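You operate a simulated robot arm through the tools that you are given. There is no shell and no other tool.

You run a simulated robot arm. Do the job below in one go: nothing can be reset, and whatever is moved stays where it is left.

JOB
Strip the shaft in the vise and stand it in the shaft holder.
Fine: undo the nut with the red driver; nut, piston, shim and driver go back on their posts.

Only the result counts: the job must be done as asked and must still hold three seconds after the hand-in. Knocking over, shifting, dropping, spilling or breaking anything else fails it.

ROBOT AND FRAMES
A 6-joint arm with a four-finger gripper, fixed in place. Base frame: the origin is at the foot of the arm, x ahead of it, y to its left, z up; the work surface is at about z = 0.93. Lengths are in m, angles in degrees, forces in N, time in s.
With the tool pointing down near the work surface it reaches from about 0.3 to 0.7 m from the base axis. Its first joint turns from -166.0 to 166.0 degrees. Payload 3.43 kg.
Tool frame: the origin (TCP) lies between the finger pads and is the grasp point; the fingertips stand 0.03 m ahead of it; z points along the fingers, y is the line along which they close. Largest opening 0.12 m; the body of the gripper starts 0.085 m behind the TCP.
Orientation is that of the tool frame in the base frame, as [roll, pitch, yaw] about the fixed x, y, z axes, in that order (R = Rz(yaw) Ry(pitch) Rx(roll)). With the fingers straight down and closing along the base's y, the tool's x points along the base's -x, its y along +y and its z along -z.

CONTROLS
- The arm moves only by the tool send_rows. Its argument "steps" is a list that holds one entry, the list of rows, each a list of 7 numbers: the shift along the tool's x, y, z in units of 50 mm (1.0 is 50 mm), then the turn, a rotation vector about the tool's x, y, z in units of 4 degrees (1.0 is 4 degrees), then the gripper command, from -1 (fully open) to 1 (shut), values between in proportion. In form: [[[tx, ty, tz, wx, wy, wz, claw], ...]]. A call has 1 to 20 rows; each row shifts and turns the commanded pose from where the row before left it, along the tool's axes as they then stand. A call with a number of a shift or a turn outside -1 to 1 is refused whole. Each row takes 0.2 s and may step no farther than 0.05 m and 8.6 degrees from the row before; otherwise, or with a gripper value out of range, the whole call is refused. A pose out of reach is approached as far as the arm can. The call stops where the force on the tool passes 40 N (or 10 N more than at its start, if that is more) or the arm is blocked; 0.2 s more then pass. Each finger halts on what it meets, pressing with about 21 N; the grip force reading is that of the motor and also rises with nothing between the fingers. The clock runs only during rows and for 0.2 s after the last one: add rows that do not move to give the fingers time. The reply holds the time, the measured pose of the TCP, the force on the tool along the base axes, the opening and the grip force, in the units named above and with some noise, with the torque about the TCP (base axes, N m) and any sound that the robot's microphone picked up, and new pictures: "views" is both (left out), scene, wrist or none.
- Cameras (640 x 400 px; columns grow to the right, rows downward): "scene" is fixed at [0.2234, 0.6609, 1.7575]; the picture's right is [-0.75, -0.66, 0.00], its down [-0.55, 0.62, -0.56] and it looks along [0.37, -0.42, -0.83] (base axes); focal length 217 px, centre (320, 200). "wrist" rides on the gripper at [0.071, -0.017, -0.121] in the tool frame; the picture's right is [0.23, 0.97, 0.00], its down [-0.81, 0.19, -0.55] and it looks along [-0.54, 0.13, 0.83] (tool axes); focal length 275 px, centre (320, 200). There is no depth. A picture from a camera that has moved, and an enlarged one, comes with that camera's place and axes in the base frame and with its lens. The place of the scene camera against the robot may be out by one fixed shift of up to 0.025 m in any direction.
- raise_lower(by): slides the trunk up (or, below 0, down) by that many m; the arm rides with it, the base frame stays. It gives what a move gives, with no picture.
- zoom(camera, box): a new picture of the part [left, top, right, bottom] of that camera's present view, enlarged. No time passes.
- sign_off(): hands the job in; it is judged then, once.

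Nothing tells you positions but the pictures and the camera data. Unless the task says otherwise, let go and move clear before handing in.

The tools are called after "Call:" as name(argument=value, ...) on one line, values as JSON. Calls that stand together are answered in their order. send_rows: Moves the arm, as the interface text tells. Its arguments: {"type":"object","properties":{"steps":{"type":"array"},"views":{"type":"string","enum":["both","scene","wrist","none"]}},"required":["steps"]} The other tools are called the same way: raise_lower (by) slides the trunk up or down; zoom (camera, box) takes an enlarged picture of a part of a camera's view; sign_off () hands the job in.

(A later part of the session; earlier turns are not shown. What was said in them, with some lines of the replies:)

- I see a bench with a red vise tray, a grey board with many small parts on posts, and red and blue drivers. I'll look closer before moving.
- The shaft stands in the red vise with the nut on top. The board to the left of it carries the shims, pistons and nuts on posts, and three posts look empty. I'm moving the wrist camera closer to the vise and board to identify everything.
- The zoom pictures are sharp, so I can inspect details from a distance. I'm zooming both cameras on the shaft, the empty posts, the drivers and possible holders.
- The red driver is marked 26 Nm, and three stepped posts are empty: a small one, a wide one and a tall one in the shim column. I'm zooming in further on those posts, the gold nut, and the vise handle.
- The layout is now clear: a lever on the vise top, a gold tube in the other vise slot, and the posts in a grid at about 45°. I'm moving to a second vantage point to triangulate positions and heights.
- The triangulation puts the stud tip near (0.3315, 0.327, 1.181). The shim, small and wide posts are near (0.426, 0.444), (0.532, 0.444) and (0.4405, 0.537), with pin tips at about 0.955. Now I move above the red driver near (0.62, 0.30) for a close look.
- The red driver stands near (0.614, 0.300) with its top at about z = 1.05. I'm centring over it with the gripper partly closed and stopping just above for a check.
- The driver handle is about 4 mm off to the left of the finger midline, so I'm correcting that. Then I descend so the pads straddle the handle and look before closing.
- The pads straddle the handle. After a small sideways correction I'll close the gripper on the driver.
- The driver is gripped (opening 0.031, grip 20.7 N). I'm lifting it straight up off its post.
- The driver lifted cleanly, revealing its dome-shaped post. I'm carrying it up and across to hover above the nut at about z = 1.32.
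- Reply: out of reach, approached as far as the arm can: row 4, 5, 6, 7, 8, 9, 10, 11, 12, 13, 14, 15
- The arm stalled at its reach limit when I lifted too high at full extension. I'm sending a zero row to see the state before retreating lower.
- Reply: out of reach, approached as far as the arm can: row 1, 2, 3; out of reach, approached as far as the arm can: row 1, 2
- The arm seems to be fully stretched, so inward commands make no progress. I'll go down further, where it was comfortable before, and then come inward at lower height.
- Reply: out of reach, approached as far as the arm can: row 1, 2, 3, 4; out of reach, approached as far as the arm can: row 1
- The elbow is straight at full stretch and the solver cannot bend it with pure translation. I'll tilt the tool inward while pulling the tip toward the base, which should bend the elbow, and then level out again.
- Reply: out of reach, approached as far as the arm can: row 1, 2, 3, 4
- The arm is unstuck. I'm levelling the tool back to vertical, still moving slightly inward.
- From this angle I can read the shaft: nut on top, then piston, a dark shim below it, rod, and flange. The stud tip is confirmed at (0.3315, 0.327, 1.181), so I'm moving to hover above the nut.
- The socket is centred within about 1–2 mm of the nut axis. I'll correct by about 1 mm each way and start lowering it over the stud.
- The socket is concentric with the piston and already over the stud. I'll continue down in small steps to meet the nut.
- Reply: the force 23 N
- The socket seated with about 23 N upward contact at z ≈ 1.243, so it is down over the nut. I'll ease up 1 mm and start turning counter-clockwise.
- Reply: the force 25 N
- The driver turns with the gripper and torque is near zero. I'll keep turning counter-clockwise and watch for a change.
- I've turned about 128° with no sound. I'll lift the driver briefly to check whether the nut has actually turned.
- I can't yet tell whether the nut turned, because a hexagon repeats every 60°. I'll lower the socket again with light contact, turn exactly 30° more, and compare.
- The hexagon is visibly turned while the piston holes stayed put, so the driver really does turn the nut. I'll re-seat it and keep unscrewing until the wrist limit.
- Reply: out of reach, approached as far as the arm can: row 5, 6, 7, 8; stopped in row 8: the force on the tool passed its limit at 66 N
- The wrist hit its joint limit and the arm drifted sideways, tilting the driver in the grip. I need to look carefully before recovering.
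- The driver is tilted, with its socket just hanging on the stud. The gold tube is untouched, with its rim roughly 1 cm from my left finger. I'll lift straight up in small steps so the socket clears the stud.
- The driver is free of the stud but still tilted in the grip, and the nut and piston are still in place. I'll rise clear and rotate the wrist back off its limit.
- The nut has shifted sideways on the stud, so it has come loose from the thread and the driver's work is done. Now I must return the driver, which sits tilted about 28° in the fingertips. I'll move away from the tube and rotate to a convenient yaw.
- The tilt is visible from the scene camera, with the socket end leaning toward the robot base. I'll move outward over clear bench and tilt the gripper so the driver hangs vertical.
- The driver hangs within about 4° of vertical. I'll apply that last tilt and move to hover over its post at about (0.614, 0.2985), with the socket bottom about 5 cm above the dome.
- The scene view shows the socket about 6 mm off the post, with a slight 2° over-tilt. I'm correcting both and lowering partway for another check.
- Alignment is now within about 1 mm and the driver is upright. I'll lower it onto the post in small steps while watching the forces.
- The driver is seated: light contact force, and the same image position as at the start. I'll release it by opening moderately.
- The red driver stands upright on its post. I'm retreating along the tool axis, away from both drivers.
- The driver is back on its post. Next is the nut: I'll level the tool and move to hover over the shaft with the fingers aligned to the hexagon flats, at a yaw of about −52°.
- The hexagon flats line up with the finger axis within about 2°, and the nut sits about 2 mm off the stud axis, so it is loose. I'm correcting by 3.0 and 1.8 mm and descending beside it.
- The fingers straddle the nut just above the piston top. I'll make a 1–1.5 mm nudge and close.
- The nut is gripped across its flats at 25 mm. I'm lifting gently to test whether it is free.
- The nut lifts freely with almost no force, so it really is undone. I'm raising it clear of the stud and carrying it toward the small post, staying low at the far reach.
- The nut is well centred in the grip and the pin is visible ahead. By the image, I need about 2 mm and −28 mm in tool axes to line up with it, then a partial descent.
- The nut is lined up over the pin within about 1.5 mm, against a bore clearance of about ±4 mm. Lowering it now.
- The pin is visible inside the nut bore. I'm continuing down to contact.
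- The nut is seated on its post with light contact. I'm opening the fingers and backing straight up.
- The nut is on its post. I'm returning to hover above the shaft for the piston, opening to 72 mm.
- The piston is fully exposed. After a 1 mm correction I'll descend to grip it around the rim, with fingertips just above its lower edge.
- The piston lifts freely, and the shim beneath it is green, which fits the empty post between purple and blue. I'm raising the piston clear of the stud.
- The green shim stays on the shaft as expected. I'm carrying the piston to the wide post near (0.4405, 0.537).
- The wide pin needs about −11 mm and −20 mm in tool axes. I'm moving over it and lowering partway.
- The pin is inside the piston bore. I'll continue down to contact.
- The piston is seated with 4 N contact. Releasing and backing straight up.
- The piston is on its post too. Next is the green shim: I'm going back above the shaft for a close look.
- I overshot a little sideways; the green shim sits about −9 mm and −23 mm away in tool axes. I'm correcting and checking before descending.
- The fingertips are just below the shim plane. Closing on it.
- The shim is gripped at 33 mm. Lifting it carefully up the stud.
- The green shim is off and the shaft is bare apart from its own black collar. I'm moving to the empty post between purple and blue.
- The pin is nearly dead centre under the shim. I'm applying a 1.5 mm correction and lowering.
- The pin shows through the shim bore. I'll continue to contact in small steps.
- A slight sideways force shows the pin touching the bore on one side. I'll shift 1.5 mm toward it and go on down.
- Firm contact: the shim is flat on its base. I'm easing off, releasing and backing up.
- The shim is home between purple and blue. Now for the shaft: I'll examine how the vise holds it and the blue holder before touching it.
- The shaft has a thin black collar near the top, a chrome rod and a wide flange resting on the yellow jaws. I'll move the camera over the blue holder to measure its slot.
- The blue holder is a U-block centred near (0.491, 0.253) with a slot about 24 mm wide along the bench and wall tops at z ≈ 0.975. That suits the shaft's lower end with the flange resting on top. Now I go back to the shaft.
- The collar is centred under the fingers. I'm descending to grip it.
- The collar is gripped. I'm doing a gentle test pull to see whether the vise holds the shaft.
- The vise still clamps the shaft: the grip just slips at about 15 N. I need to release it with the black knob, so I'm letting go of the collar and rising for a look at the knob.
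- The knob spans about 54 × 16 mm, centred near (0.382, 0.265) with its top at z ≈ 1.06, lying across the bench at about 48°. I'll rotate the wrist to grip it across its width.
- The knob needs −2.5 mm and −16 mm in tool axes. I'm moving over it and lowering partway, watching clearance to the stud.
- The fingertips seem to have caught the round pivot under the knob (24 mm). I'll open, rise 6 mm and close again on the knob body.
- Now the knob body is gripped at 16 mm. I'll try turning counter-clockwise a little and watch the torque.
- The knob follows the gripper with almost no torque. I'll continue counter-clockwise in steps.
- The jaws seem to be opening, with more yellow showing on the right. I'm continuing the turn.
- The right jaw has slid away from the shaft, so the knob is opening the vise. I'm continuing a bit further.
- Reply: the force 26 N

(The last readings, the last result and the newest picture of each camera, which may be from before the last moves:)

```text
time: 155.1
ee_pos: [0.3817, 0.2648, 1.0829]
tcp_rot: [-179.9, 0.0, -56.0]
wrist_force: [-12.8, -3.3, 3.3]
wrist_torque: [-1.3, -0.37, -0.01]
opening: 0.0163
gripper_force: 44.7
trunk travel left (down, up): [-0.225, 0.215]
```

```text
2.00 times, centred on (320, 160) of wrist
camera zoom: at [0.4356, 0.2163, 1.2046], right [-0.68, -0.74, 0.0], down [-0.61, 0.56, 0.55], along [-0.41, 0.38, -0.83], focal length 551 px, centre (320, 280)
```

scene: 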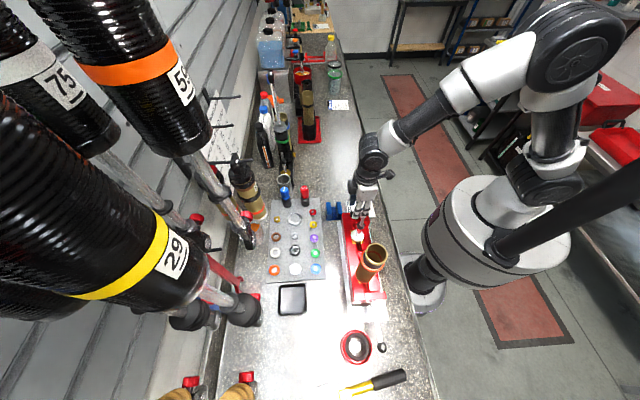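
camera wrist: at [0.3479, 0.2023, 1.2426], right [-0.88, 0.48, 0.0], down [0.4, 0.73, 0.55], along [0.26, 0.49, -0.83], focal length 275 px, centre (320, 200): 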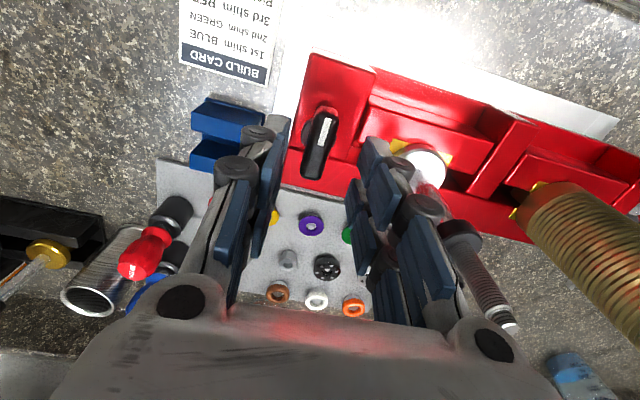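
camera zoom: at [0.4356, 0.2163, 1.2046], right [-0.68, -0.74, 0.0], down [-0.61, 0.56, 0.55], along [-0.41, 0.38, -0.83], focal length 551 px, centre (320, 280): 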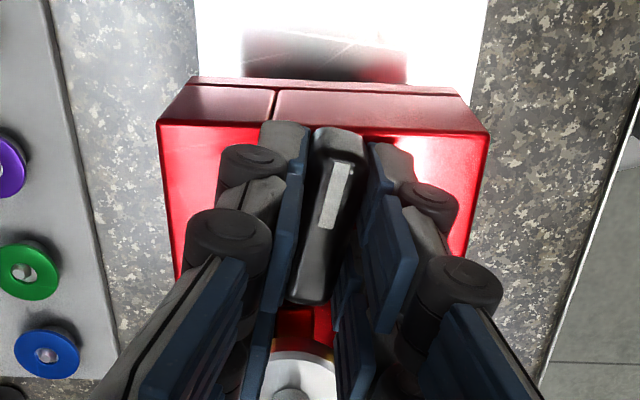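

Call:
send_rows(steps=[[[-0.012, 0.018, 0, 0, 0, 0, 1], [0, 0, 0, 0, 0, -1, 1], [0, 0, 0, 0, 0, -1, 1], [0, 0, 0, 0, 0, -1, 1], [0, 0, 0, 0, 0, 0, 1]]], views="none")

Call:
zoom(camera="scene", box=[345, 205, 385, 255])

```text
time: 156.3
ee_pos: [0.3813, 0.2636, 1.0836]
tcp_rot: [-179.8, 0.1, -44.2]
wrist_force: [-3.8, -4.6, 19.1]
wrist_torque: [0.05, 0.24, -1.57]
opening: 0.0159
gripper_force: 45.5
trunk travel left (down, up): [-0.225, 0.215]
```

```text
8.00 times, centred on (365, 230) of scene
camera zoom: at [0.2234, 0.6609, 1.7575], right [-0.75, -0.66, 0.0], down [-0.55, 0.62, -0.56], along [0.37, -0.42, -0.83], focal length 1735 px, centre (-40, -40)
```

zoom: 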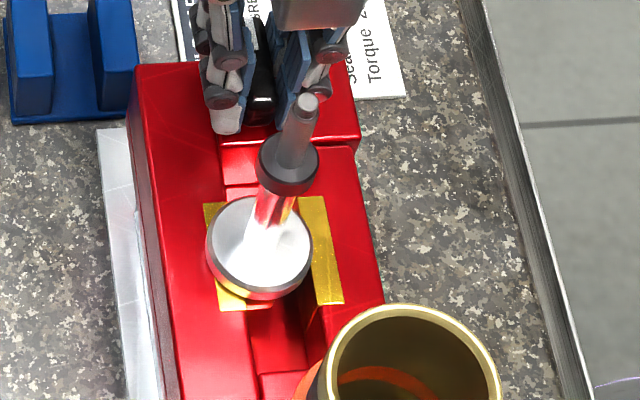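

The knob has reached its end stop at about 90°, so the vise is fully open and the shaft stands loose on the jaws. I'll ease off, release the knob and rise.

Call:
send_rows(steps=[[[0, 0, 0, 0, 0, 0.4, 1], [0, 0, 0, 0, 0, 0, 0.6], [0, 0, 0, 0, 0, 0, 0.3], [0, 0, 0, 0, 0, 0, 0.3], [0, 0, -0.2, 0, 0, 0, 0.3], [0, 0, -0.4, 0, 0, 0, 0.3], [0, 0, -0.6, 0, 0, 0, 0.15], [0, 0, -0.7, 0, 0, 0, 0.15], [0, 0, -0.7, 0, 0, 0, 0.15], [0, 0, -0.6, 0, 0, 0, 0.15], [0, 0, -0.3, 0, 0, 0, 0.15], [0, 0, 0, 0, 0, 0, 0.15]]], views="both")

Call:
zoom(camera="scene", box=[340, 195, 395, 300])

Call:
zoom(camera="wrist", box=[240, 60, 420, 240])

```text
time: 158.9
ee_pos: [0.3833, 0.2663, 1.2565]
tcp_rot: [180.0, 0.1, -45.6]
wrist_force: [-0.2, -0.5, -0.2]
wrist_torque: [0.0, -0.04, 0.0]
opening: 0.051
gripper_force: 0.0
trunk travel left (down, up): [-0.225, 0.215]
camera wrist: at [0.4452, 0.2278, 1.3783], right [-0.54, -0.84, 0.0], down [-0.7, 0.45, 0.55], along [-0.47, 0.3, -0.83], focal length 275 px, centre (320, 200)
```

scene: 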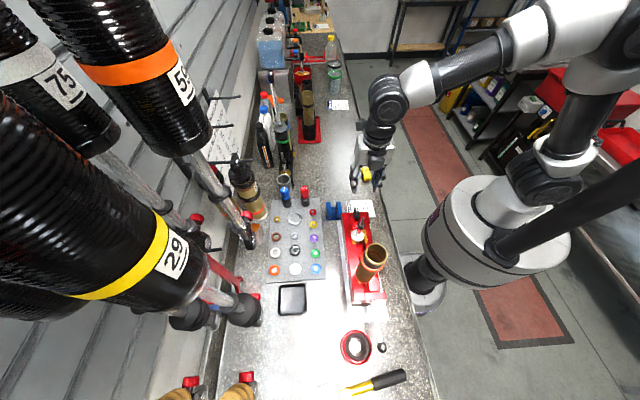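
wrist: 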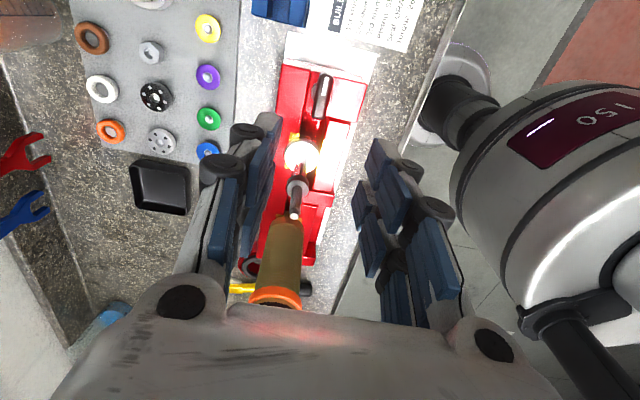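

```text
3.81 times, centred on (368, 248) of scene
camera zoom: at [0.2234, 0.6609, 1.7575], right [-0.75, -0.66, 0.0], down [-0.55, 0.62, -0.56], along [0.37, -0.42, -0.83], focal length 826 px, centre (139, 19)
```

zoom: 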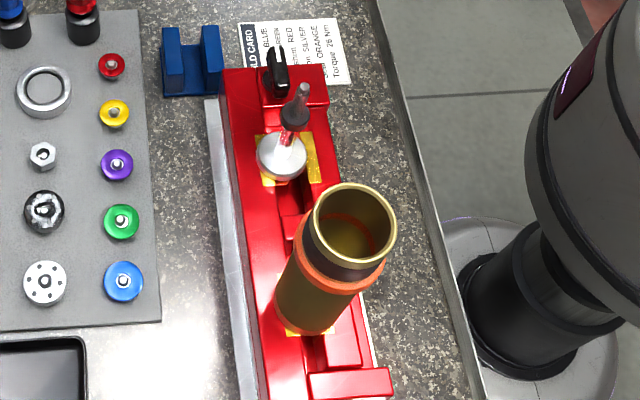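

```text
2.22 times, centred on (330, 150) of wrist
camera zoom: at [0.4452, 0.2278, 1.3783], right [-0.54, -0.84, 0.0], down [-0.7, 0.45, 0.55], along [-0.47, 0.3, -0.83], focal length 612 px, centre (298, 311)
```

zoom: 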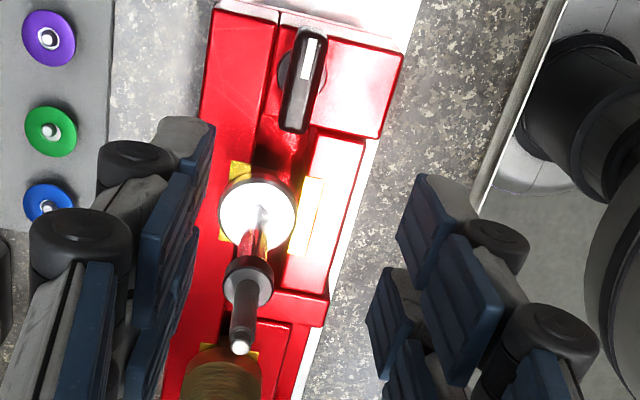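

The right jaw has backed off, the tube and everything else are undisturbed, and the shaft stands free. Returning over the shaft to grip the collar again.

Call:
send_rows(steps=[[[-0.3, -0.02, 0, 0, 0, 0, 0.15], [-0.5, -0.04, 0, 0, 0, 0, 0.15], [-0.5, -0.04, 0, 0, 0, 0, 0.15], [-0.254, -0.014, 0, 0, 0, 0, 0.15], [0, 0, 0, 0, 0, 0, 0.15]]], views="none")

Call:
zoom(camera="wrist", box=[270, 60, 370, 160])

Call:
zoom(camera="scene", box=[350, 205, 385, 250])

```text
time: 160.1
ee_pos: [0.3346, 0.3247, 1.2573]
tcp_rot: [179.8, 0.1, -45.8]
wrist_force: [0.0, -0.4, 0.6]
wrist_torque: [0.0, 0.0, 0.0]
opening: 0.0509
gripper_force: 0.0
trunk travel left (down, up): [-0.225, 0.215]
```

```text
4.00 times, centred on (320, 110) of wrist
camera zoom: at [0.3959, 0.2865, 1.3785], right [-0.54, -0.84, 0.0], down [-0.7, 0.45, 0.55], along [-0.47, 0.3, -0.83], focal length 1101 px, centre (320, 560)
```

zoom: 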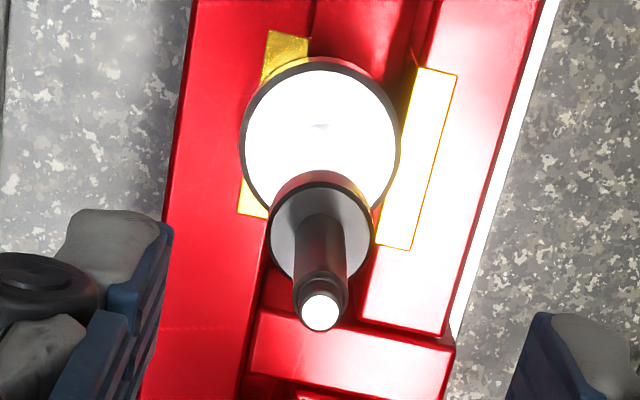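

```text
8.89 times, centred on (368, 228) of scene
camera zoom: at [0.2234, 0.6609, 1.7575], right [-0.75, -0.66, 0.0], down [-0.55, 0.62, -0.56], along [0.37, -0.42, -0.83], focal length 1928 px, centre (-102, -44)
```

zoom: 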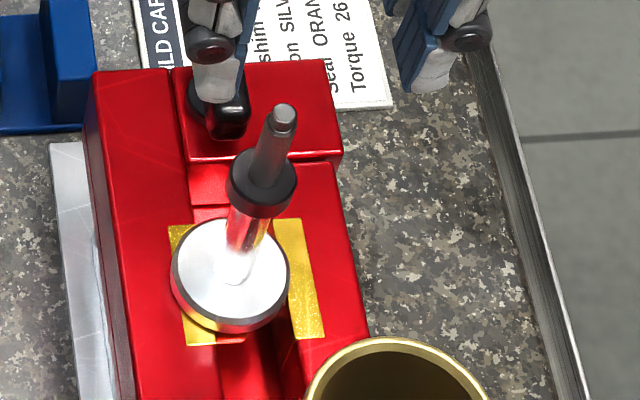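

Call:
send_rows(steps=[[[-0.056, 0, 0.2, 0, 0, 0, 0.15], [0, 0, 0.4, 0, 0, 0, 0.15], [0, 0, 0.5, 0, 0, 0, 0.15], [0, 0, 0.5, 0, 0, 0, 0.15], [0, 0, 0.4, 0, 0, 0, 0.15], [0, 0, 0.2, 0, 0, 0, 0.15], [0, 0, 0.06, 0, 0, 0, 0.15], [0, 0, 0, 0, 0, 0, 0.15]]], views="none")

Call:
zoom(camera="wrist", box=[250, 80, 390, 220])

Call:
zoom(camera="scene", box=[345, 200, 390, 250])

```text
time: 161.9
ee_pos: [0.3289, 0.3259, 1.1436]
tcp_rot: [180.0, 0.1, -45.6]
wrist_force: [-0.2, -0.2, -0.1]
wrist_torque: [0.0, 0.02, 0.01]
opening: 0.051
gripper_force: 0.1
trunk travel left (down, up): [-0.225, 0.215]
```

```text
2.86 times, centred on (320, 150) of wrist
camera zoom: at [0.3913, 0.2881, 1.265], right [-0.53, -0.84, 0.0], down [-0.7, 0.45, 0.55], along [-0.47, 0.3, -0.83], focal length 786 px, centre (320, 343)
```

zoom: 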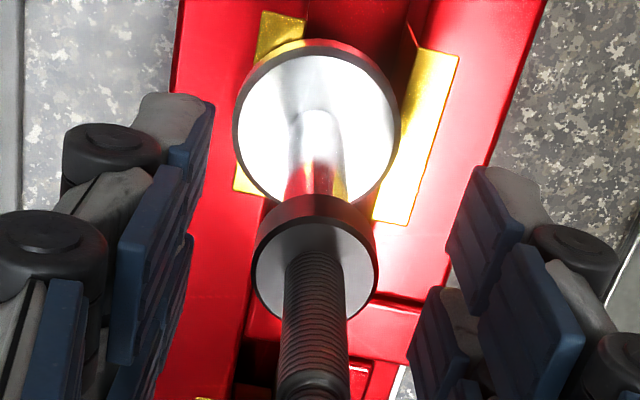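

```text
8.00 times, centred on (368, 225) of scene
camera zoom: at [0.2234, 0.6609, 1.7575], right [-0.75, -0.66, 0.0], down [-0.55, 0.62, -0.56], along [0.37, -0.42, -0.83], focal length 1735 px, centre (-60, 0)
```

zoom: 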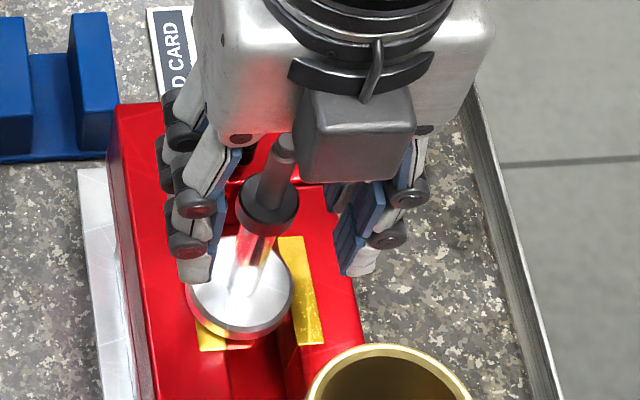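

Call:
send_rows(steps=[[[0, -0.018, 0, 0, 0, 0, 0.3], [0, 0, 0, 0, 0, 0, 0.5], [0, 0, 0, 0, 0, 0, 0.8], [0, 0, 0, 0, 0, 0, 1], [0, 0, 0, 0, 0, 0, 1], [0, 0, -0.03, 0, 0, 0, 1], [0, 0, -0.05, 0, 0, 0, 1], [0, 0, 0, 0, 0, 0, 1]]], views="none")

Call:
zoom(camera="wrist", box=[250, 80, 390, 220])

Call:
zoom(camera="scene", box=[345, 200, 390, 250])

```text
time: 163.7
ee_pos: [0.3308, 0.3261, 1.1481]
tcp_rot: [-179.9, 0.1, -45.6]
wrist_force: [-0.1, -0.1, -3.0]
wrist_torque: [0.02, 0.05, -0.01]
opening: 0.0219
gripper_force: 21.0
trunk travel left (down, up): [-0.225, 0.215]
```

```text
2.86 times, centred on (320, 150) of wrist
camera zoom: at [0.3929, 0.2891, 1.269], right [-0.54, -0.84, 0.0], down [-0.7, 0.45, 0.55], along [-0.47, 0.3, -0.83], focal length 786 px, centre (320, 343)
```

zoom: 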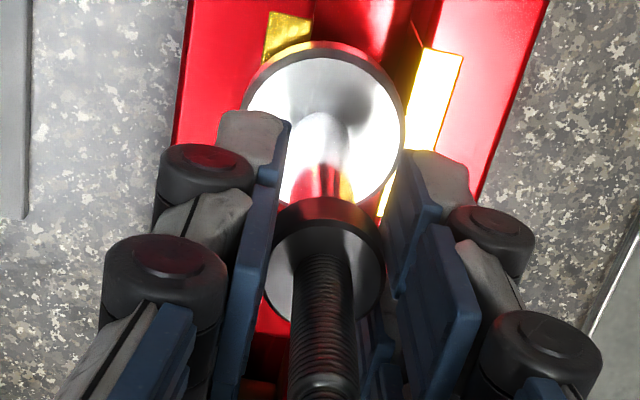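

```text
8.00 times, centred on (368, 225) of scene
camera zoom: at [0.2234, 0.6609, 1.7575], right [-0.75, -0.66, 0.0], down [-0.55, 0.62, -0.56], along [0.37, -0.42, -0.83], focal length 1735 px, centre (-60, 0)
```

zoom: 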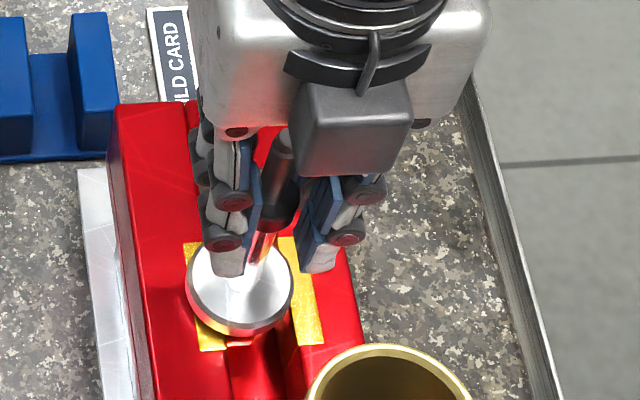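

The shaft is free, with about 3 N of weight on the gripper. Lifting it straight up out of the vise.

Call:
send_rows(steps=[[[0, 0, -0.1, 0, 0, 0, 1], [0, 0, -0.15, 0, 0, 0, 1], [0, 0, -0.2, 0, 0, 0, 1], [0, 0, -0.25, 0, 0, 0, 1], [0, 0, -0.3, 0, 0, 0, 1], [0, 0, -0.3, 0, 0, 0, 1], [0, 0, -0.3, 0, 0, 0, 1], [0, 0, -0.3, 0, 0, 0, 1], [0, 0, -0.2, 0, 0, 0, 1], [0, 0, -0.1, 0, 0, 0, 1], [0, 0, 0, 0, 0, 0, 1]]], views="both")

Call:
zoom(camera="scene", box=[340, 170, 400, 250])

Call:
zoom(camera="wrist", box=[240, 60, 400, 220])

```text
time: 166.1
ee_pos: [0.3293, 0.3255, 1.2579]
tcp_rot: [180.0, 0.1, -45.5]
wrist_force: [-0.5, -0.1, -2.6]
wrist_torque: [0.02, -0.03, 0.03]
opening: 0.0219
gripper_force: 20.9
trunk travel left (down, up): [-0.225, 0.215]
camera wrist: at [0.3922, 0.2884, 1.3797], right [-0.53, -0.84, 0.0], down [-0.7, 0.45, 0.55], along [-0.47, 0.3, -0.83], focal length 275 px, centre (320, 200)
```

scene: 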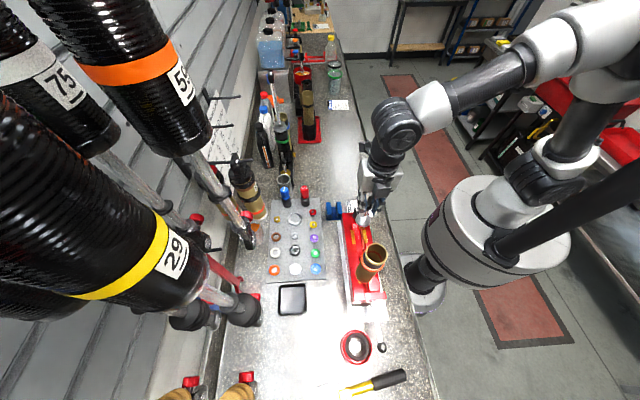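
wrist: 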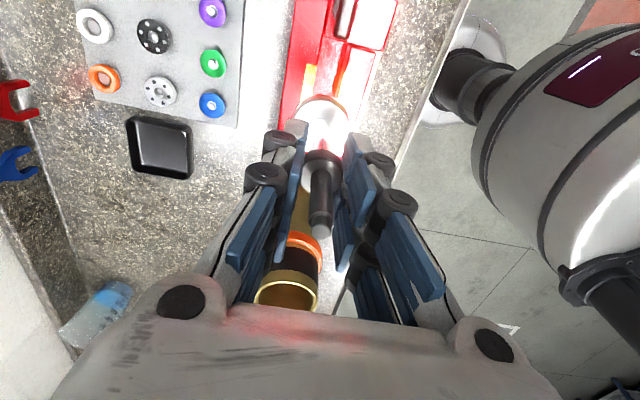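

```text
5.00 times, centred on (370, 210) of scene
camera zoom: at [0.2234, 0.6609, 1.7575], right [-0.75, -0.66, 0.0], down [-0.55, 0.62, -0.56], along [0.37, -0.42, -0.83], focal length 1084 px, centre (70, 150)
```

zoom: 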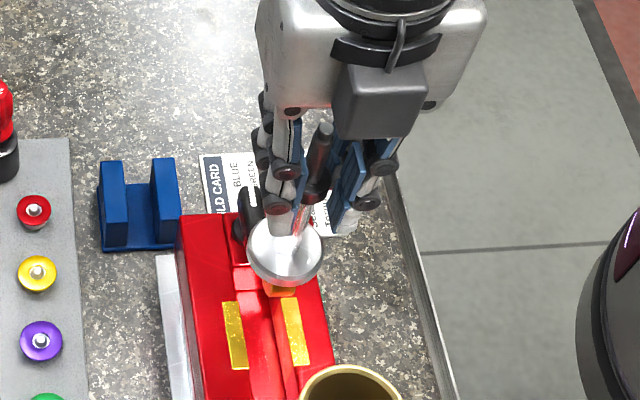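

```text
2.50 times, centred on (320, 140) of wrist
camera zoom: at [0.3922, 0.2884, 1.3797], right [-0.53, -0.84, 0.0], down [-0.7, 0.45, 0.55], along [-0.47, 0.3, -0.83], focal length 688 px, centre (320, 350)
```

zoom: 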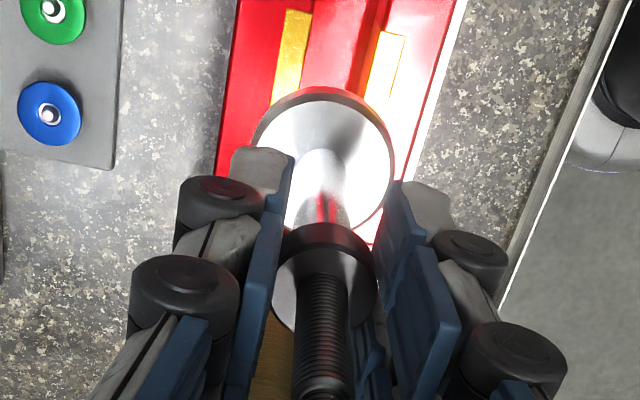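

Call:
zoom(camera="scene", box=[355, 200, 385, 245])

Call:
zoom(camera="scene", box=[358, 210, 378, 232])

```text
8.89 times, centred on (370, 222) of scene
camera zoom: at [0.2234, 0.6609, 1.7575], right [-0.75, -0.66, 0.0], down [-0.55, 0.62, -0.56], along [0.37, -0.42, -0.83], focal length 1928 px, centre (-124, 0)
```

zoom: 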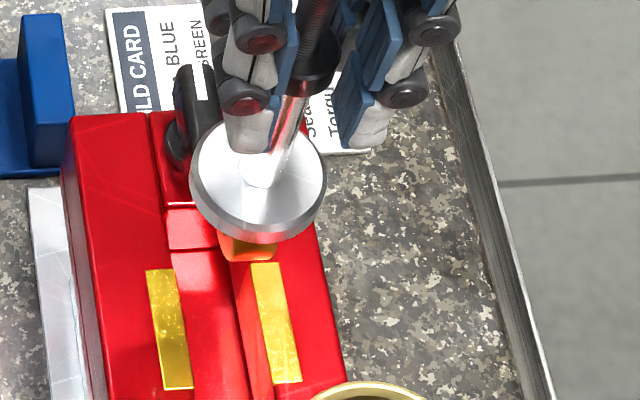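

```text
16.00 times, centred on (368, 221) of scene
camera zoom: at [0.2234, 0.6609, 1.7575], right [-0.75, -0.66, 0.0], down [-0.55, 0.62, -0.56], along [0.37, -0.42, -0.83], focal length 3470 px, centre (-448, -136)
```

zoom: 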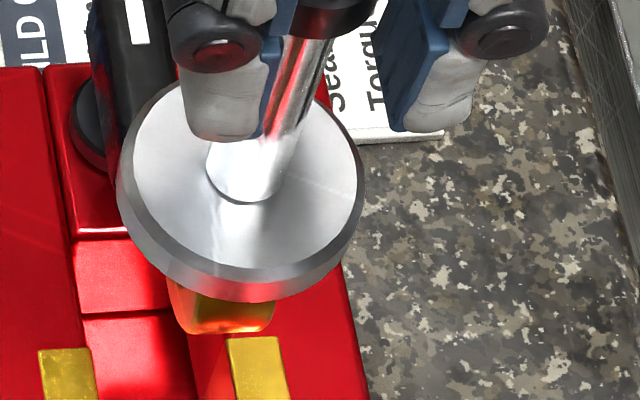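

The shaft's lower end is a gold block about 18 mm wide and 20 mm long, which fits the 24 mm slot. I'm carrying it gently across to above the blue holder without rotating it.

Call:
send_rows(steps=[[[0.1, -0.04, 0, 0, 0, 0, 1], [0.25, -0.1, 0, 0, 0, 0, 1], [0.366, -0.146, 0, 0, 0, 0, 1], [0.366, -0.146, 0, 0, 0, 0, 1], [0.366, -0.146, 0, 0, 0, 0, 1], [0.366, -0.146, 0, 0, 0, 0, 1], [0.366, -0.146, 0, 0, 0, 0, 1], [0.366, -0.146, 0, 0, 0, 0, 1], [0.366, -0.146, 0, 0, 0, 0, 1], [0.25, -0.1, 0, 0, 0, 0, 1], [0.128, -0.048, 0, 0, 0, 0, 1], [0, 0, 0, 0, 0, 0, 1]]], views="both")

Call:
zoom(camera="scene", box=[315, 160, 375, 235])

Call:
zoom(camera="wrist", box=[240, 40, 400, 220])

```text
time: 168.7
ee_pos: [0.492, 0.2544, 1.257]
tcp_rot: [179.9, 0.0, -45.7]
wrist_force: [-0.7, -0.2, -2.2]
wrist_torque: [-0.01, -0.03, 0.01]
opening: 0.0218
gripper_force: 21.0
trunk travel left (down, up): [-0.225, 0.215]
camera wrist: at [0.5546, 0.2175, 1.3789], right [-0.54, -0.84, 0.0], down [-0.7, 0.45, 0.55], along [-0.47, 0.3, -0.83], focal length 275 px, centre (320, 200)
```

scene: 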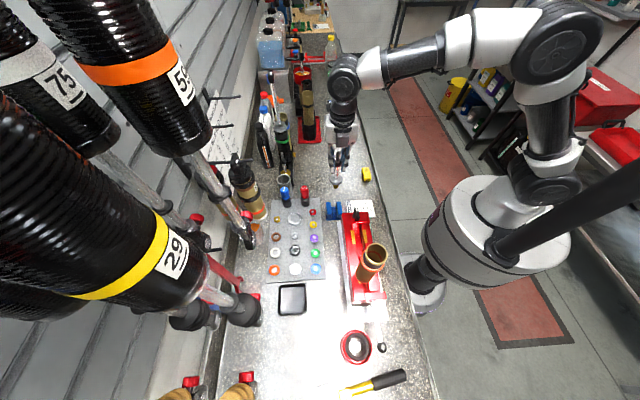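
wrist: 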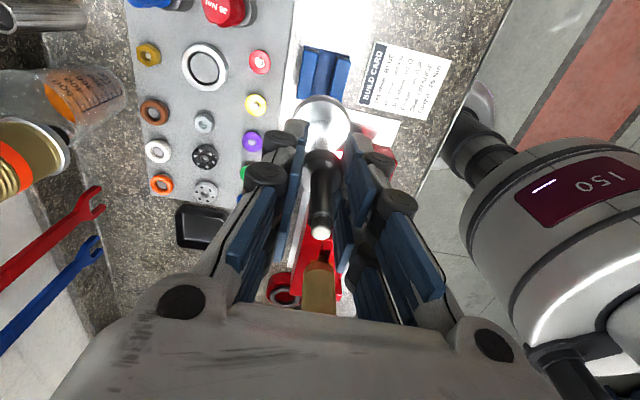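

```text
5.33 times, centred on (345, 198) of scene
camera zoom: at [0.2234, 0.6609, 1.7575], right [-0.75, -0.66, 0.0], down [-0.55, 0.62, -0.56], along [0.37, -0.42, -0.83], focal length 1157 px, centre (187, 213)
```

zoom: 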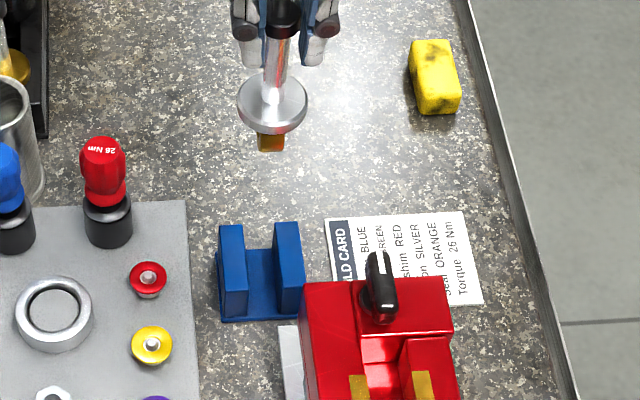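

```text
2.22 times, centred on (320, 130) of wrist
camera zoom: at [0.5546, 0.2175, 1.3789], right [-0.54, -0.84, 0.0], down [-0.7, 0.45, 0.55], along [-0.47, 0.3, -0.83], focal length 612 px, centre (320, 356)
```

zoom: 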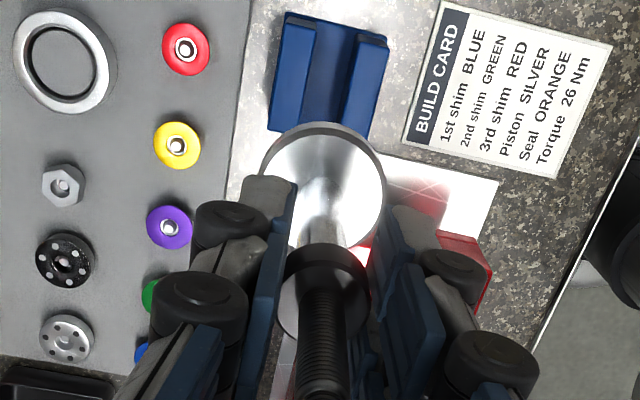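

The slot centre is about 2 mm to one side. I'm adjusting and lowering partway for a closer check.

Call:
send_rows(steps=[[[0.06, 0.044, 0.1, 0, 0, 0, 1], [0, 0, 0.3, 0, 0, 0, 1], [0, 0, 0.4, 0, 0, 0, 1], [0, 0, 0.4, 0, 0, 0, 1], [0, 0, 0.4, 0, 0, 0, 1], [0, 0, 0.3, 0, 0, 0, 1], [0, 0, 0.1, 0, 0, 0, 1], [0, 0, 0, 0, 0, 0, 1]]], views="none")

Call:
zoom(camera="scene", box=[320, 175, 360, 230])

Call:
zoom(camera="wrist", box=[260, 50, 390, 180])

```text
time: 170.5
ee_pos: [0.4927, 0.2519, 1.1569]
tcp_rot: [179.9, 0.2, -45.7]
wrist_force: [-0.4, 0.3, -2.9]
wrist_torque: [-0.02, 0.0, 0.01]
opening: 0.0215
gripper_force: 20.8
trunk travel left (down, up): [-0.225, 0.215]
```

```text
7.27 times, centred on (340, 202) of scene
camera zoom: at [0.2234, 0.6609, 1.7575], right [-0.75, -0.66, 0.0], down [-0.55, 0.62, -0.56], along [0.37, -0.42, -0.83], focal length 1577 px, centre (174, 182)
```

zoom: 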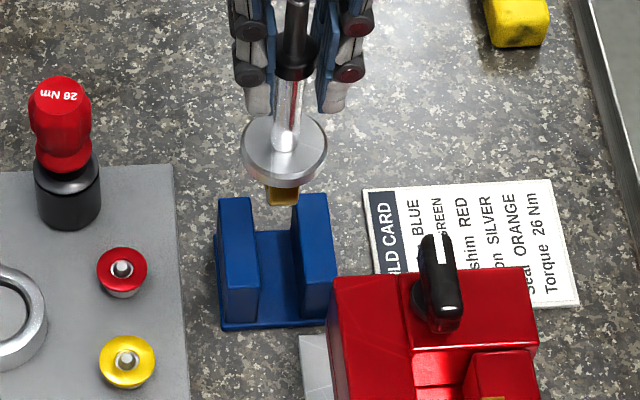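

```text
3.08 times, centred on (325, 115) of wrist
camera zoom: at [0.5547, 0.2138, 1.2788], right [-0.54, -0.84, 0.0], down [-0.7, 0.45, 0.55], along [-0.47, 0.3, -0.83], focal length 847 px, centre (305, 462)
```

zoom: 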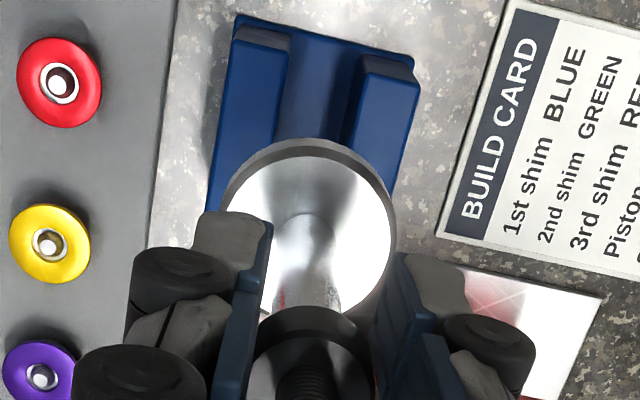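

Wrist and scene views bracket the alignment within about 1 mm across the slot. I'm lowering further until the block is just above the walls.

Call:
send_rows(steps=[[[0, 0, 0.2, 0, 0, 0, 1], [0, 0, 0.3, 0, 0, 0, 1], [0, 0, 0.2, 0, 0, 0, 1], [0, 0, 0.1, 0, 0, 0, 1], [0, 0, 0, 0, 0, 0, 1]]], views="none")

Call:
zoom(camera="scene", box=[325, 180, 355, 225])

Call:
zoom(camera="wrist", box=[260, 50, 390, 180])

```text
time: 171.7
ee_pos: [0.4917, 0.2518, 1.117]
tcp_rot: [-179.9, 0.1, -45.8]
wrist_force: [0.3, -0.5, -1.4]
wrist_torque: [0.03, -0.03, 0.0]
opening: 0.0218
gripper_force: 20.9
trunk travel left (down, up): [-0.225, 0.215]
```

```text
8.89 times, centred on (340, 202) of scene
camera zoom: at [0.2234, 0.6609, 1.7575], right [-0.75, -0.66, 0.0], down [-0.55, 0.62, -0.56], along [0.37, -0.42, -0.83], focal length 1928 px, centre (142, 178)
```

zoom: 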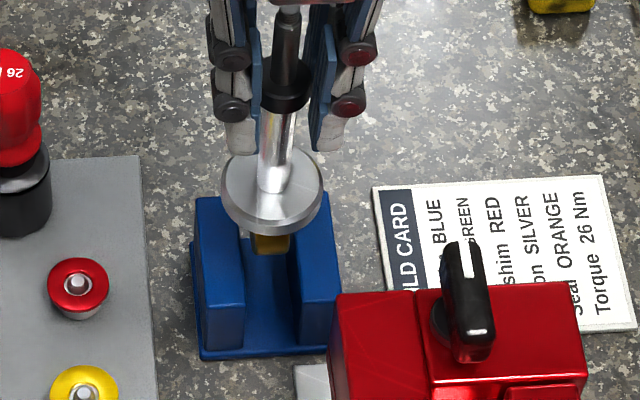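

```text
3.08 times, centred on (325, 115) of wrist
camera zoom: at [0.5541, 0.2138, 1.2393], right [-0.54, -0.84, 0.0], down [-0.7, 0.45, 0.55], along [-0.47, 0.3, -0.83], focal length 847 px, centre (305, 462)
```

zoom: 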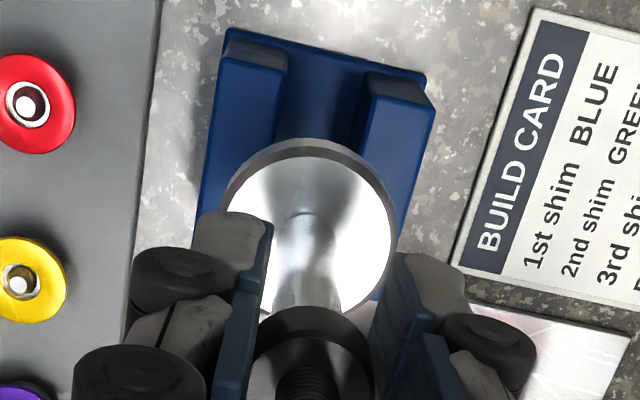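

The block is centred on the slot within about 1 mm in both views. Lowering it in slowly.

Call:
send_rows(steps=[[[0, 0, 0.08, 0, 0, 0, 1], [0, 0, 0.08, 0, 0, 0, 1], [0, 0, 0.08, 0, 0, 0, 1], [0, 0, 0.08, 0, 0, 0, 1], [0, 0, 0, 0, 0, 0, 1]]], views="none")

Call:
zoom(camera="scene", box=[325, 180, 355, 225])

```text
time: 172.9
ee_pos: [0.493, 0.2511, 1.1008]
tcp_rot: [-180.0, 0.2, -45.7]
wrist_force: [0.1, -0.1, -1.8]
wrist_torque: [-0.03, 0.01, 0.03]
opening: 0.0217
gripper_force: 21.3
trunk travel left (down, up): [-0.225, 0.215]
```

```text
8.89 times, centred on (340, 202) of scene
camera zoom: at [0.2234, 0.6609, 1.7575], right [-0.75, -0.66, 0.0], down [-0.55, 0.62, -0.56], along [0.37, -0.42, -0.83], focal length 1928 px, centre (142, 178)
```

zoom: 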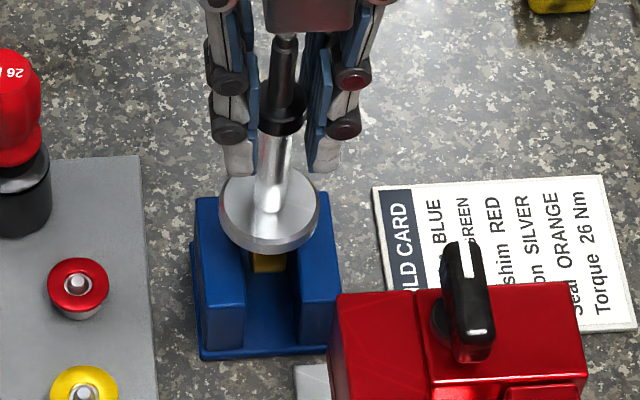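

Call:
send_rows(steps=[[[0, 0, 0.08, 0, 0, 0, 1], [0, 0, 0.08, 0, 0, 0, 1], [0, 0, 0.08, 0, 0, 0, 1], [0, 0, 0, 0, 0, 0, 1]]], views="none")

Call:
zoom(camera="scene", box=[325, 180, 355, 225])

Call:
zoom(camera="wrist", box=[260, 50, 390, 180])

```text
time: 173.9
ee_pos: [0.4927, 0.2515, 1.0882]
tcp_rot: [180.0, 0.1, -45.6]
wrist_force: [-0.5, -0.2, -2.4]
wrist_torque: [-0.02, 0.01, 0.04]
opening: 0.0217
gripper_force: 21.2
trunk travel left (down, up): [-0.225, 0.215]
```

```text
8.89 times, centred on (340, 202) of scene
camera zoom: at [0.2234, 0.6609, 1.7575], right [-0.75, -0.66, 0.0], down [-0.55, 0.62, -0.56], along [0.37, -0.42, -0.83], focal length 1928 px, centre (142, 178)
```

zoom: 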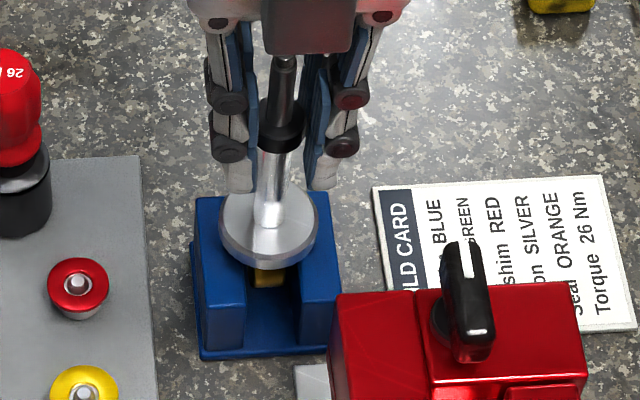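

```text
3.08 times, centred on (325, 115) of wrist
camera zoom: at [0.5541, 0.2137, 1.2103], right [-0.54, -0.84, 0.0], down [-0.7, 0.45, 0.55], along [-0.47, 0.3, -0.83], focal length 847 px, centre (305, 462)
```

zoom: 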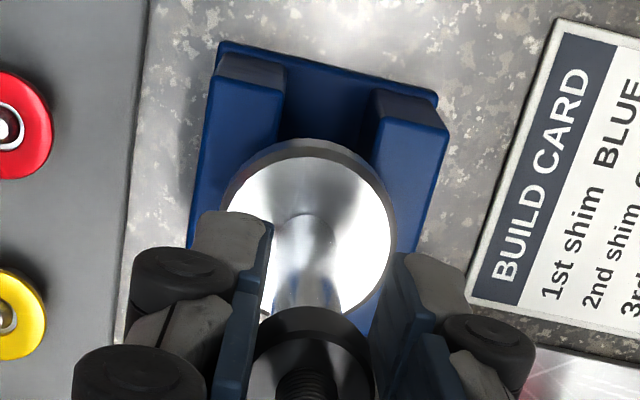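

Call:
send_rows(steps=[[[0, 0, 0.06, 0, 0, 0, 1], [0, 0, 0.06, 0, 0, 0, 1], [0, 0, 0.04, 0, 0, 0, 1], [0, 0, 0, 0, 0, 0, 1]]], views="none")

Call:
zoom(camera="scene", box=[325, 180, 355, 225])

```text
time: 174.9
ee_pos: [0.4931, 0.25, 1.081]
tcp_rot: [-179.9, 0.1, -45.7]
wrist_force: [-0.2, 0.0, -2.9]
wrist_torque: [0.03, -0.03, 0.0]
opening: 0.0221
gripper_force: 21.0
trunk travel left (down, up): [-0.225, 0.215]
```

```text
8.89 times, centred on (340, 202) of scene
camera zoom: at [0.2234, 0.6609, 1.7575], right [-0.75, -0.66, 0.0], down [-0.55, 0.62, -0.56], along [0.37, -0.42, -0.83], focal length 1928 px, centre (142, 178)
```

zoom: 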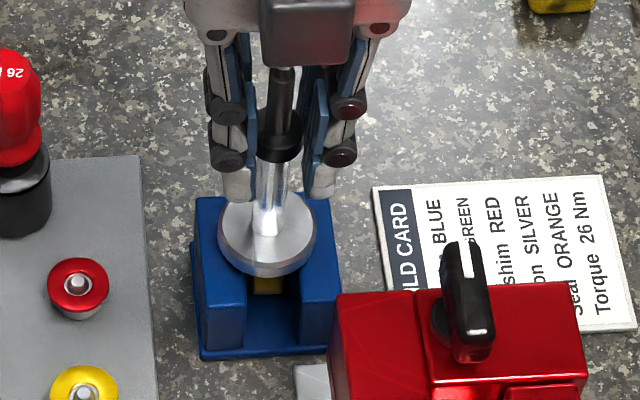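

Call:
send_rows(steps=[[[0, 0, 0.04, 0, 0, 0, 1], [0, 0, 0.04, 0, 0, 0, 1], [0, 0, 0.03, 0, 0, 0, 1], [0, 0, 0, 0, 0, 0, 1]]], views="none")

Call:
zoom(camera="scene", box=[325, 180, 355, 225])

```text
time: 175.9
ee_pos: [0.4924, 0.2518, 1.0756]
tcp_rot: [-180.0, 0.0, -45.7]
wrist_force: [-1.4, 0.0, 4.8]
wrist_torque: [0.04, 0.06, 0.01]
opening: 0.0216
gripper_force: 21.1
trunk travel left (down, up): [-0.225, 0.215]
```

```text
8.89 times, centred on (340, 202) of scene
camera zoom: at [0.2234, 0.6609, 1.7575], right [-0.75, -0.66, 0.0], down [-0.55, 0.62, -0.56], along [0.37, -0.42, -0.83], focal length 1928 px, centre (142, 178)
```

zoom: 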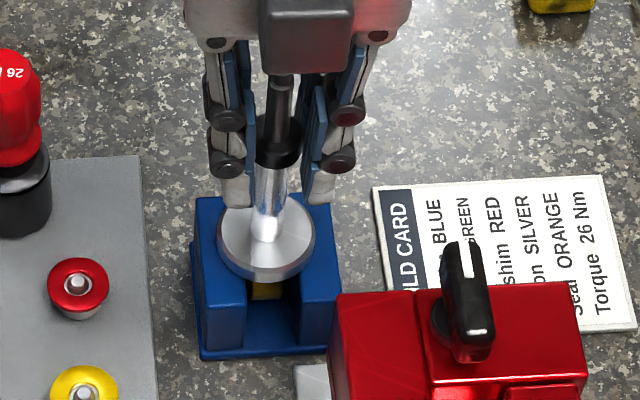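

The flange has landed on the holder walls with light contact, and the shaft looks upright and central. Releasing.

Call:
send_rows(steps=[[[0, 0, 0, 0, 0, 0, 0.6], [0, 0, 0, 0, 0, 0, 0.4], [0, 0, 0, 0, 0, 0, 0.2], [0, 0, 0, 0, 0, 0, 0.15], [0, 0, 0, 0, 0, 0, 0.15]]], views="none")

Call:
zoom(camera="scene", box=[325, 175, 360, 225])

Call:
zoom(camera="wrist", box=[250, 60, 390, 210])

```text
time: 177.1
ee_pos: [0.4926, 0.2506, 1.0763]
tcp_rot: [-180.0, 0.2, -45.8]
wrist_force: [-0.9, -0.7, -0.2]
wrist_torque: [-0.02, -0.05, 0.03]
opening: 0.0509
gripper_force: 0.1
trunk travel left (down, up): [-0.225, 0.215]
```

```text
8.00 times, centred on (342, 200) of scene
camera zoom: at [0.2234, 0.6609, 1.7575], right [-0.75, -0.66, 0.0], down [-0.55, 0.62, -0.56], along [0.37, -0.42, -0.83], focal length 1735 px, centre (140, 200)
```

zoom: 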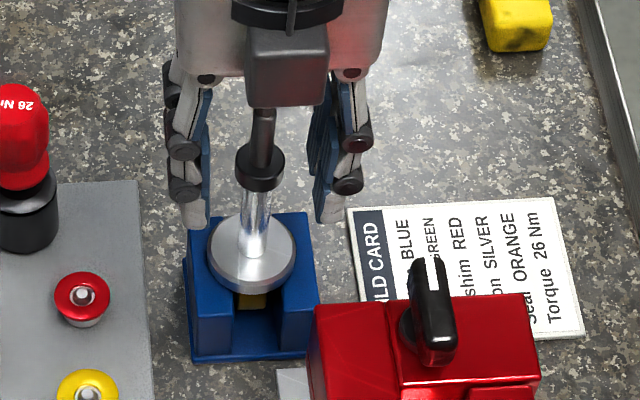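

```text
2.67 times, centred on (320, 135) of wrist
camera zoom: at [0.5548, 0.2135, 1.1973], right [-0.54, -0.84, 0.0], down [-0.7, 0.45, 0.55], along [-0.47, 0.3, -0.83], focal length 734 px, centre (320, 373)
```

zoom: 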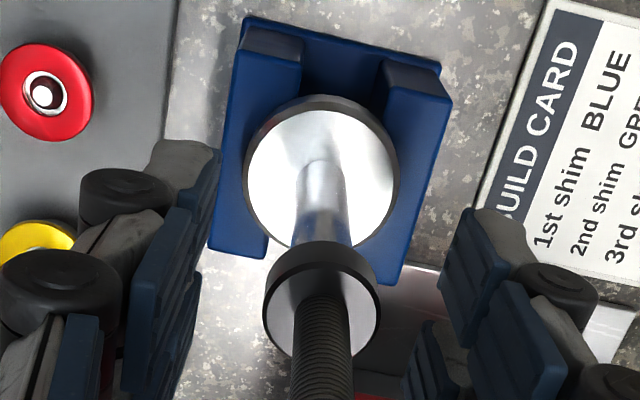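

The shaft stands by itself in the holder. I'm backing straight up and clear.

Call:
send_rows(steps=[[[0, 0, -0.2, 0, 0, 0, 0.15], [0, 0, -0.4, 0, 0, 0, 0.15], [0, 0, -0.5, 0, 0, 0, 0.15], [0, 0, -0.6, 0, 0, 0, 0.15], [0, 0, -0.6, 0, 0, 0, 0.15], [0, 0, -0.5, 0, 0, 0, 0.15], [0.2, 0.2, 0, 0, 0, 0, 0.15], [0.4, 0.4, 0, 0, 0, 0, 0.15], [0.4, 0.4, 0, 0, 0, 0, 0.15], [0.2, 0.2, 0, 0, 0, 0, 0.15], [0, 0, 0, 0, 0, 0, 0.15]]], views="both")

Call:
zoom(camera="scene", box=[325, 175, 360, 225])

Call:
zoom(camera="scene", box=[260, 165, 400, 300])

Call:
zoom(camera="scene", box=[265, 180, 330, 280])

```text
time: 179.5
ee_pos: [0.4928, 0.1646, 1.2164]
tcp_rot: [-180.0, 0.0, -45.9]
wrist_force: [0.3, -0.1, -0.5]
wrist_torque: [0.0, -0.03, 0.03]
opening: 0.0507
gripper_force: 0.0
trunk travel left (down, up): [-0.225, 0.215]
camera wrist: at [0.5537, 0.1272, 1.3385], right [-0.54, -0.84, 0.0], down [-0.7, 0.45, 0.55], along [-0.47, 0.3, -0.83], focal length 275 px, centre (320, 200)
```

scene: 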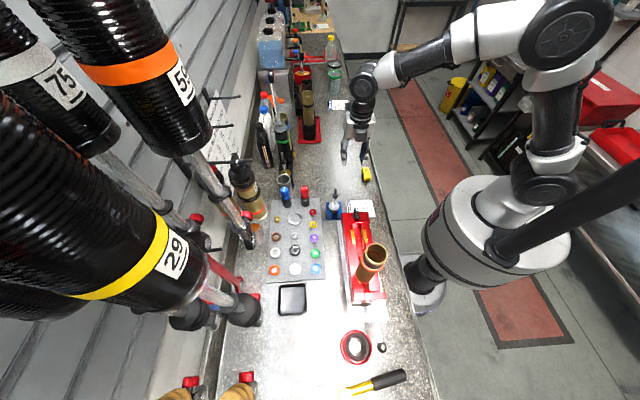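
wrist: 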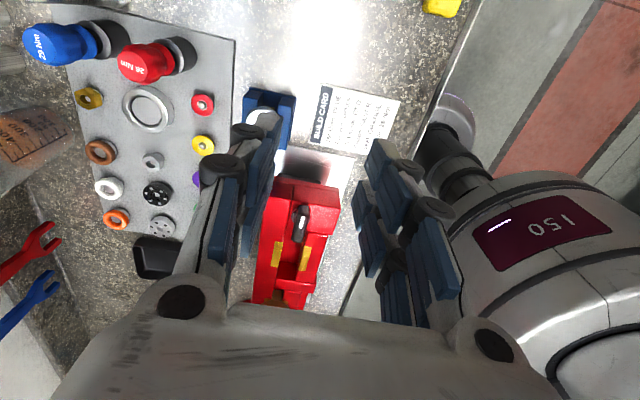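

```text
8.00 times, centred on (342, 200) of scene
camera zoom: at [0.2234, 0.6609, 1.7575], right [-0.75, -0.66, 0.0], down [-0.55, 0.62, -0.56], along [0.37, -0.42, -0.83], focal length 1735 px, centre (140, 200)
```

zoom: 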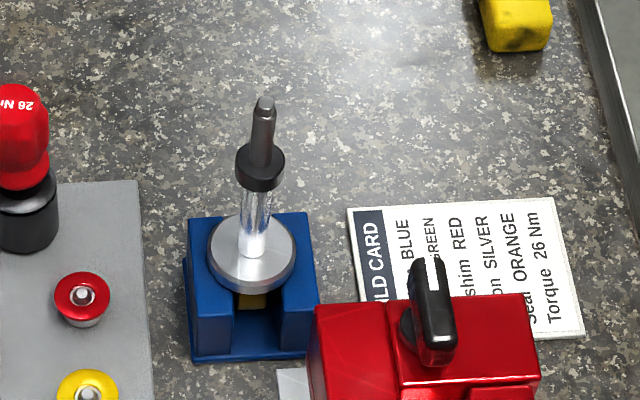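

```text
2.96 times, centred on (330, 232) of scene
camera zoom: at [0.2234, 0.6609, 1.7575], right [-0.75, -0.66, 0.0], down [-0.55, 0.62, -0.56], along [0.37, -0.42, -0.83], focal length 643 px, centre (290, 104)
```

zoom: 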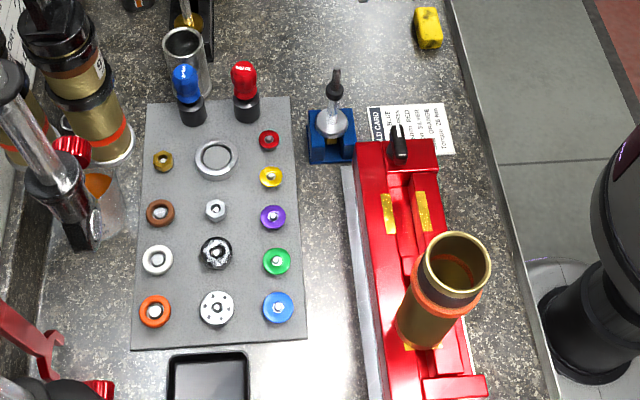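

```text
4.00 times, centred on (298, 230) of scene
camera zoom: at [0.2234, 0.6609, 1.7575], right [-0.75, -0.66, 0.0], down [-0.55, 0.62, -0.56], along [0.37, -0.42, -0.83], focal length 867 px, centre (410, 80)
```

zoom: 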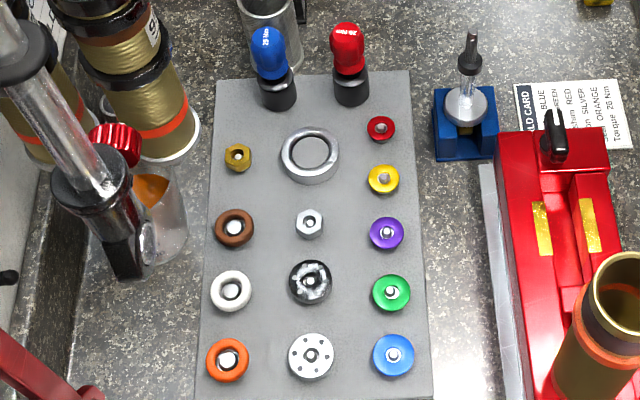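

The scene shows the finished job:
- The red driver, nut, piston and green shim are back on their posts.
- The bare shaft stands upright in the blue holder.
- The gripper is empty and clear.
- The vise is left open with its knob turned a quarter turn; nothing else has moved.

I'm handing in.

Call:
sign_off()

```text
The job is handed in.
```

I stripped the shaft and stood it upright in the blue holder. The nut, silver piston, green shim and red driver are back on their posts. The job is handed in, and no verdict came back.

- **Driver slip:** While undoing the nut, the wrist reached its turning limit and the driver tilted in the grip. I recovered it without dropping anything or touching the gold tube, and the driver is back upright on its post.
- **Vise left open:** The vise was still clamping the shaft, so I turned its black knob a quarter turn to free it. I left the knob turned and the jaws open.

In the last pictures, taken after the gripper had let go and moved clear, everything was standing and nothing else had moved.
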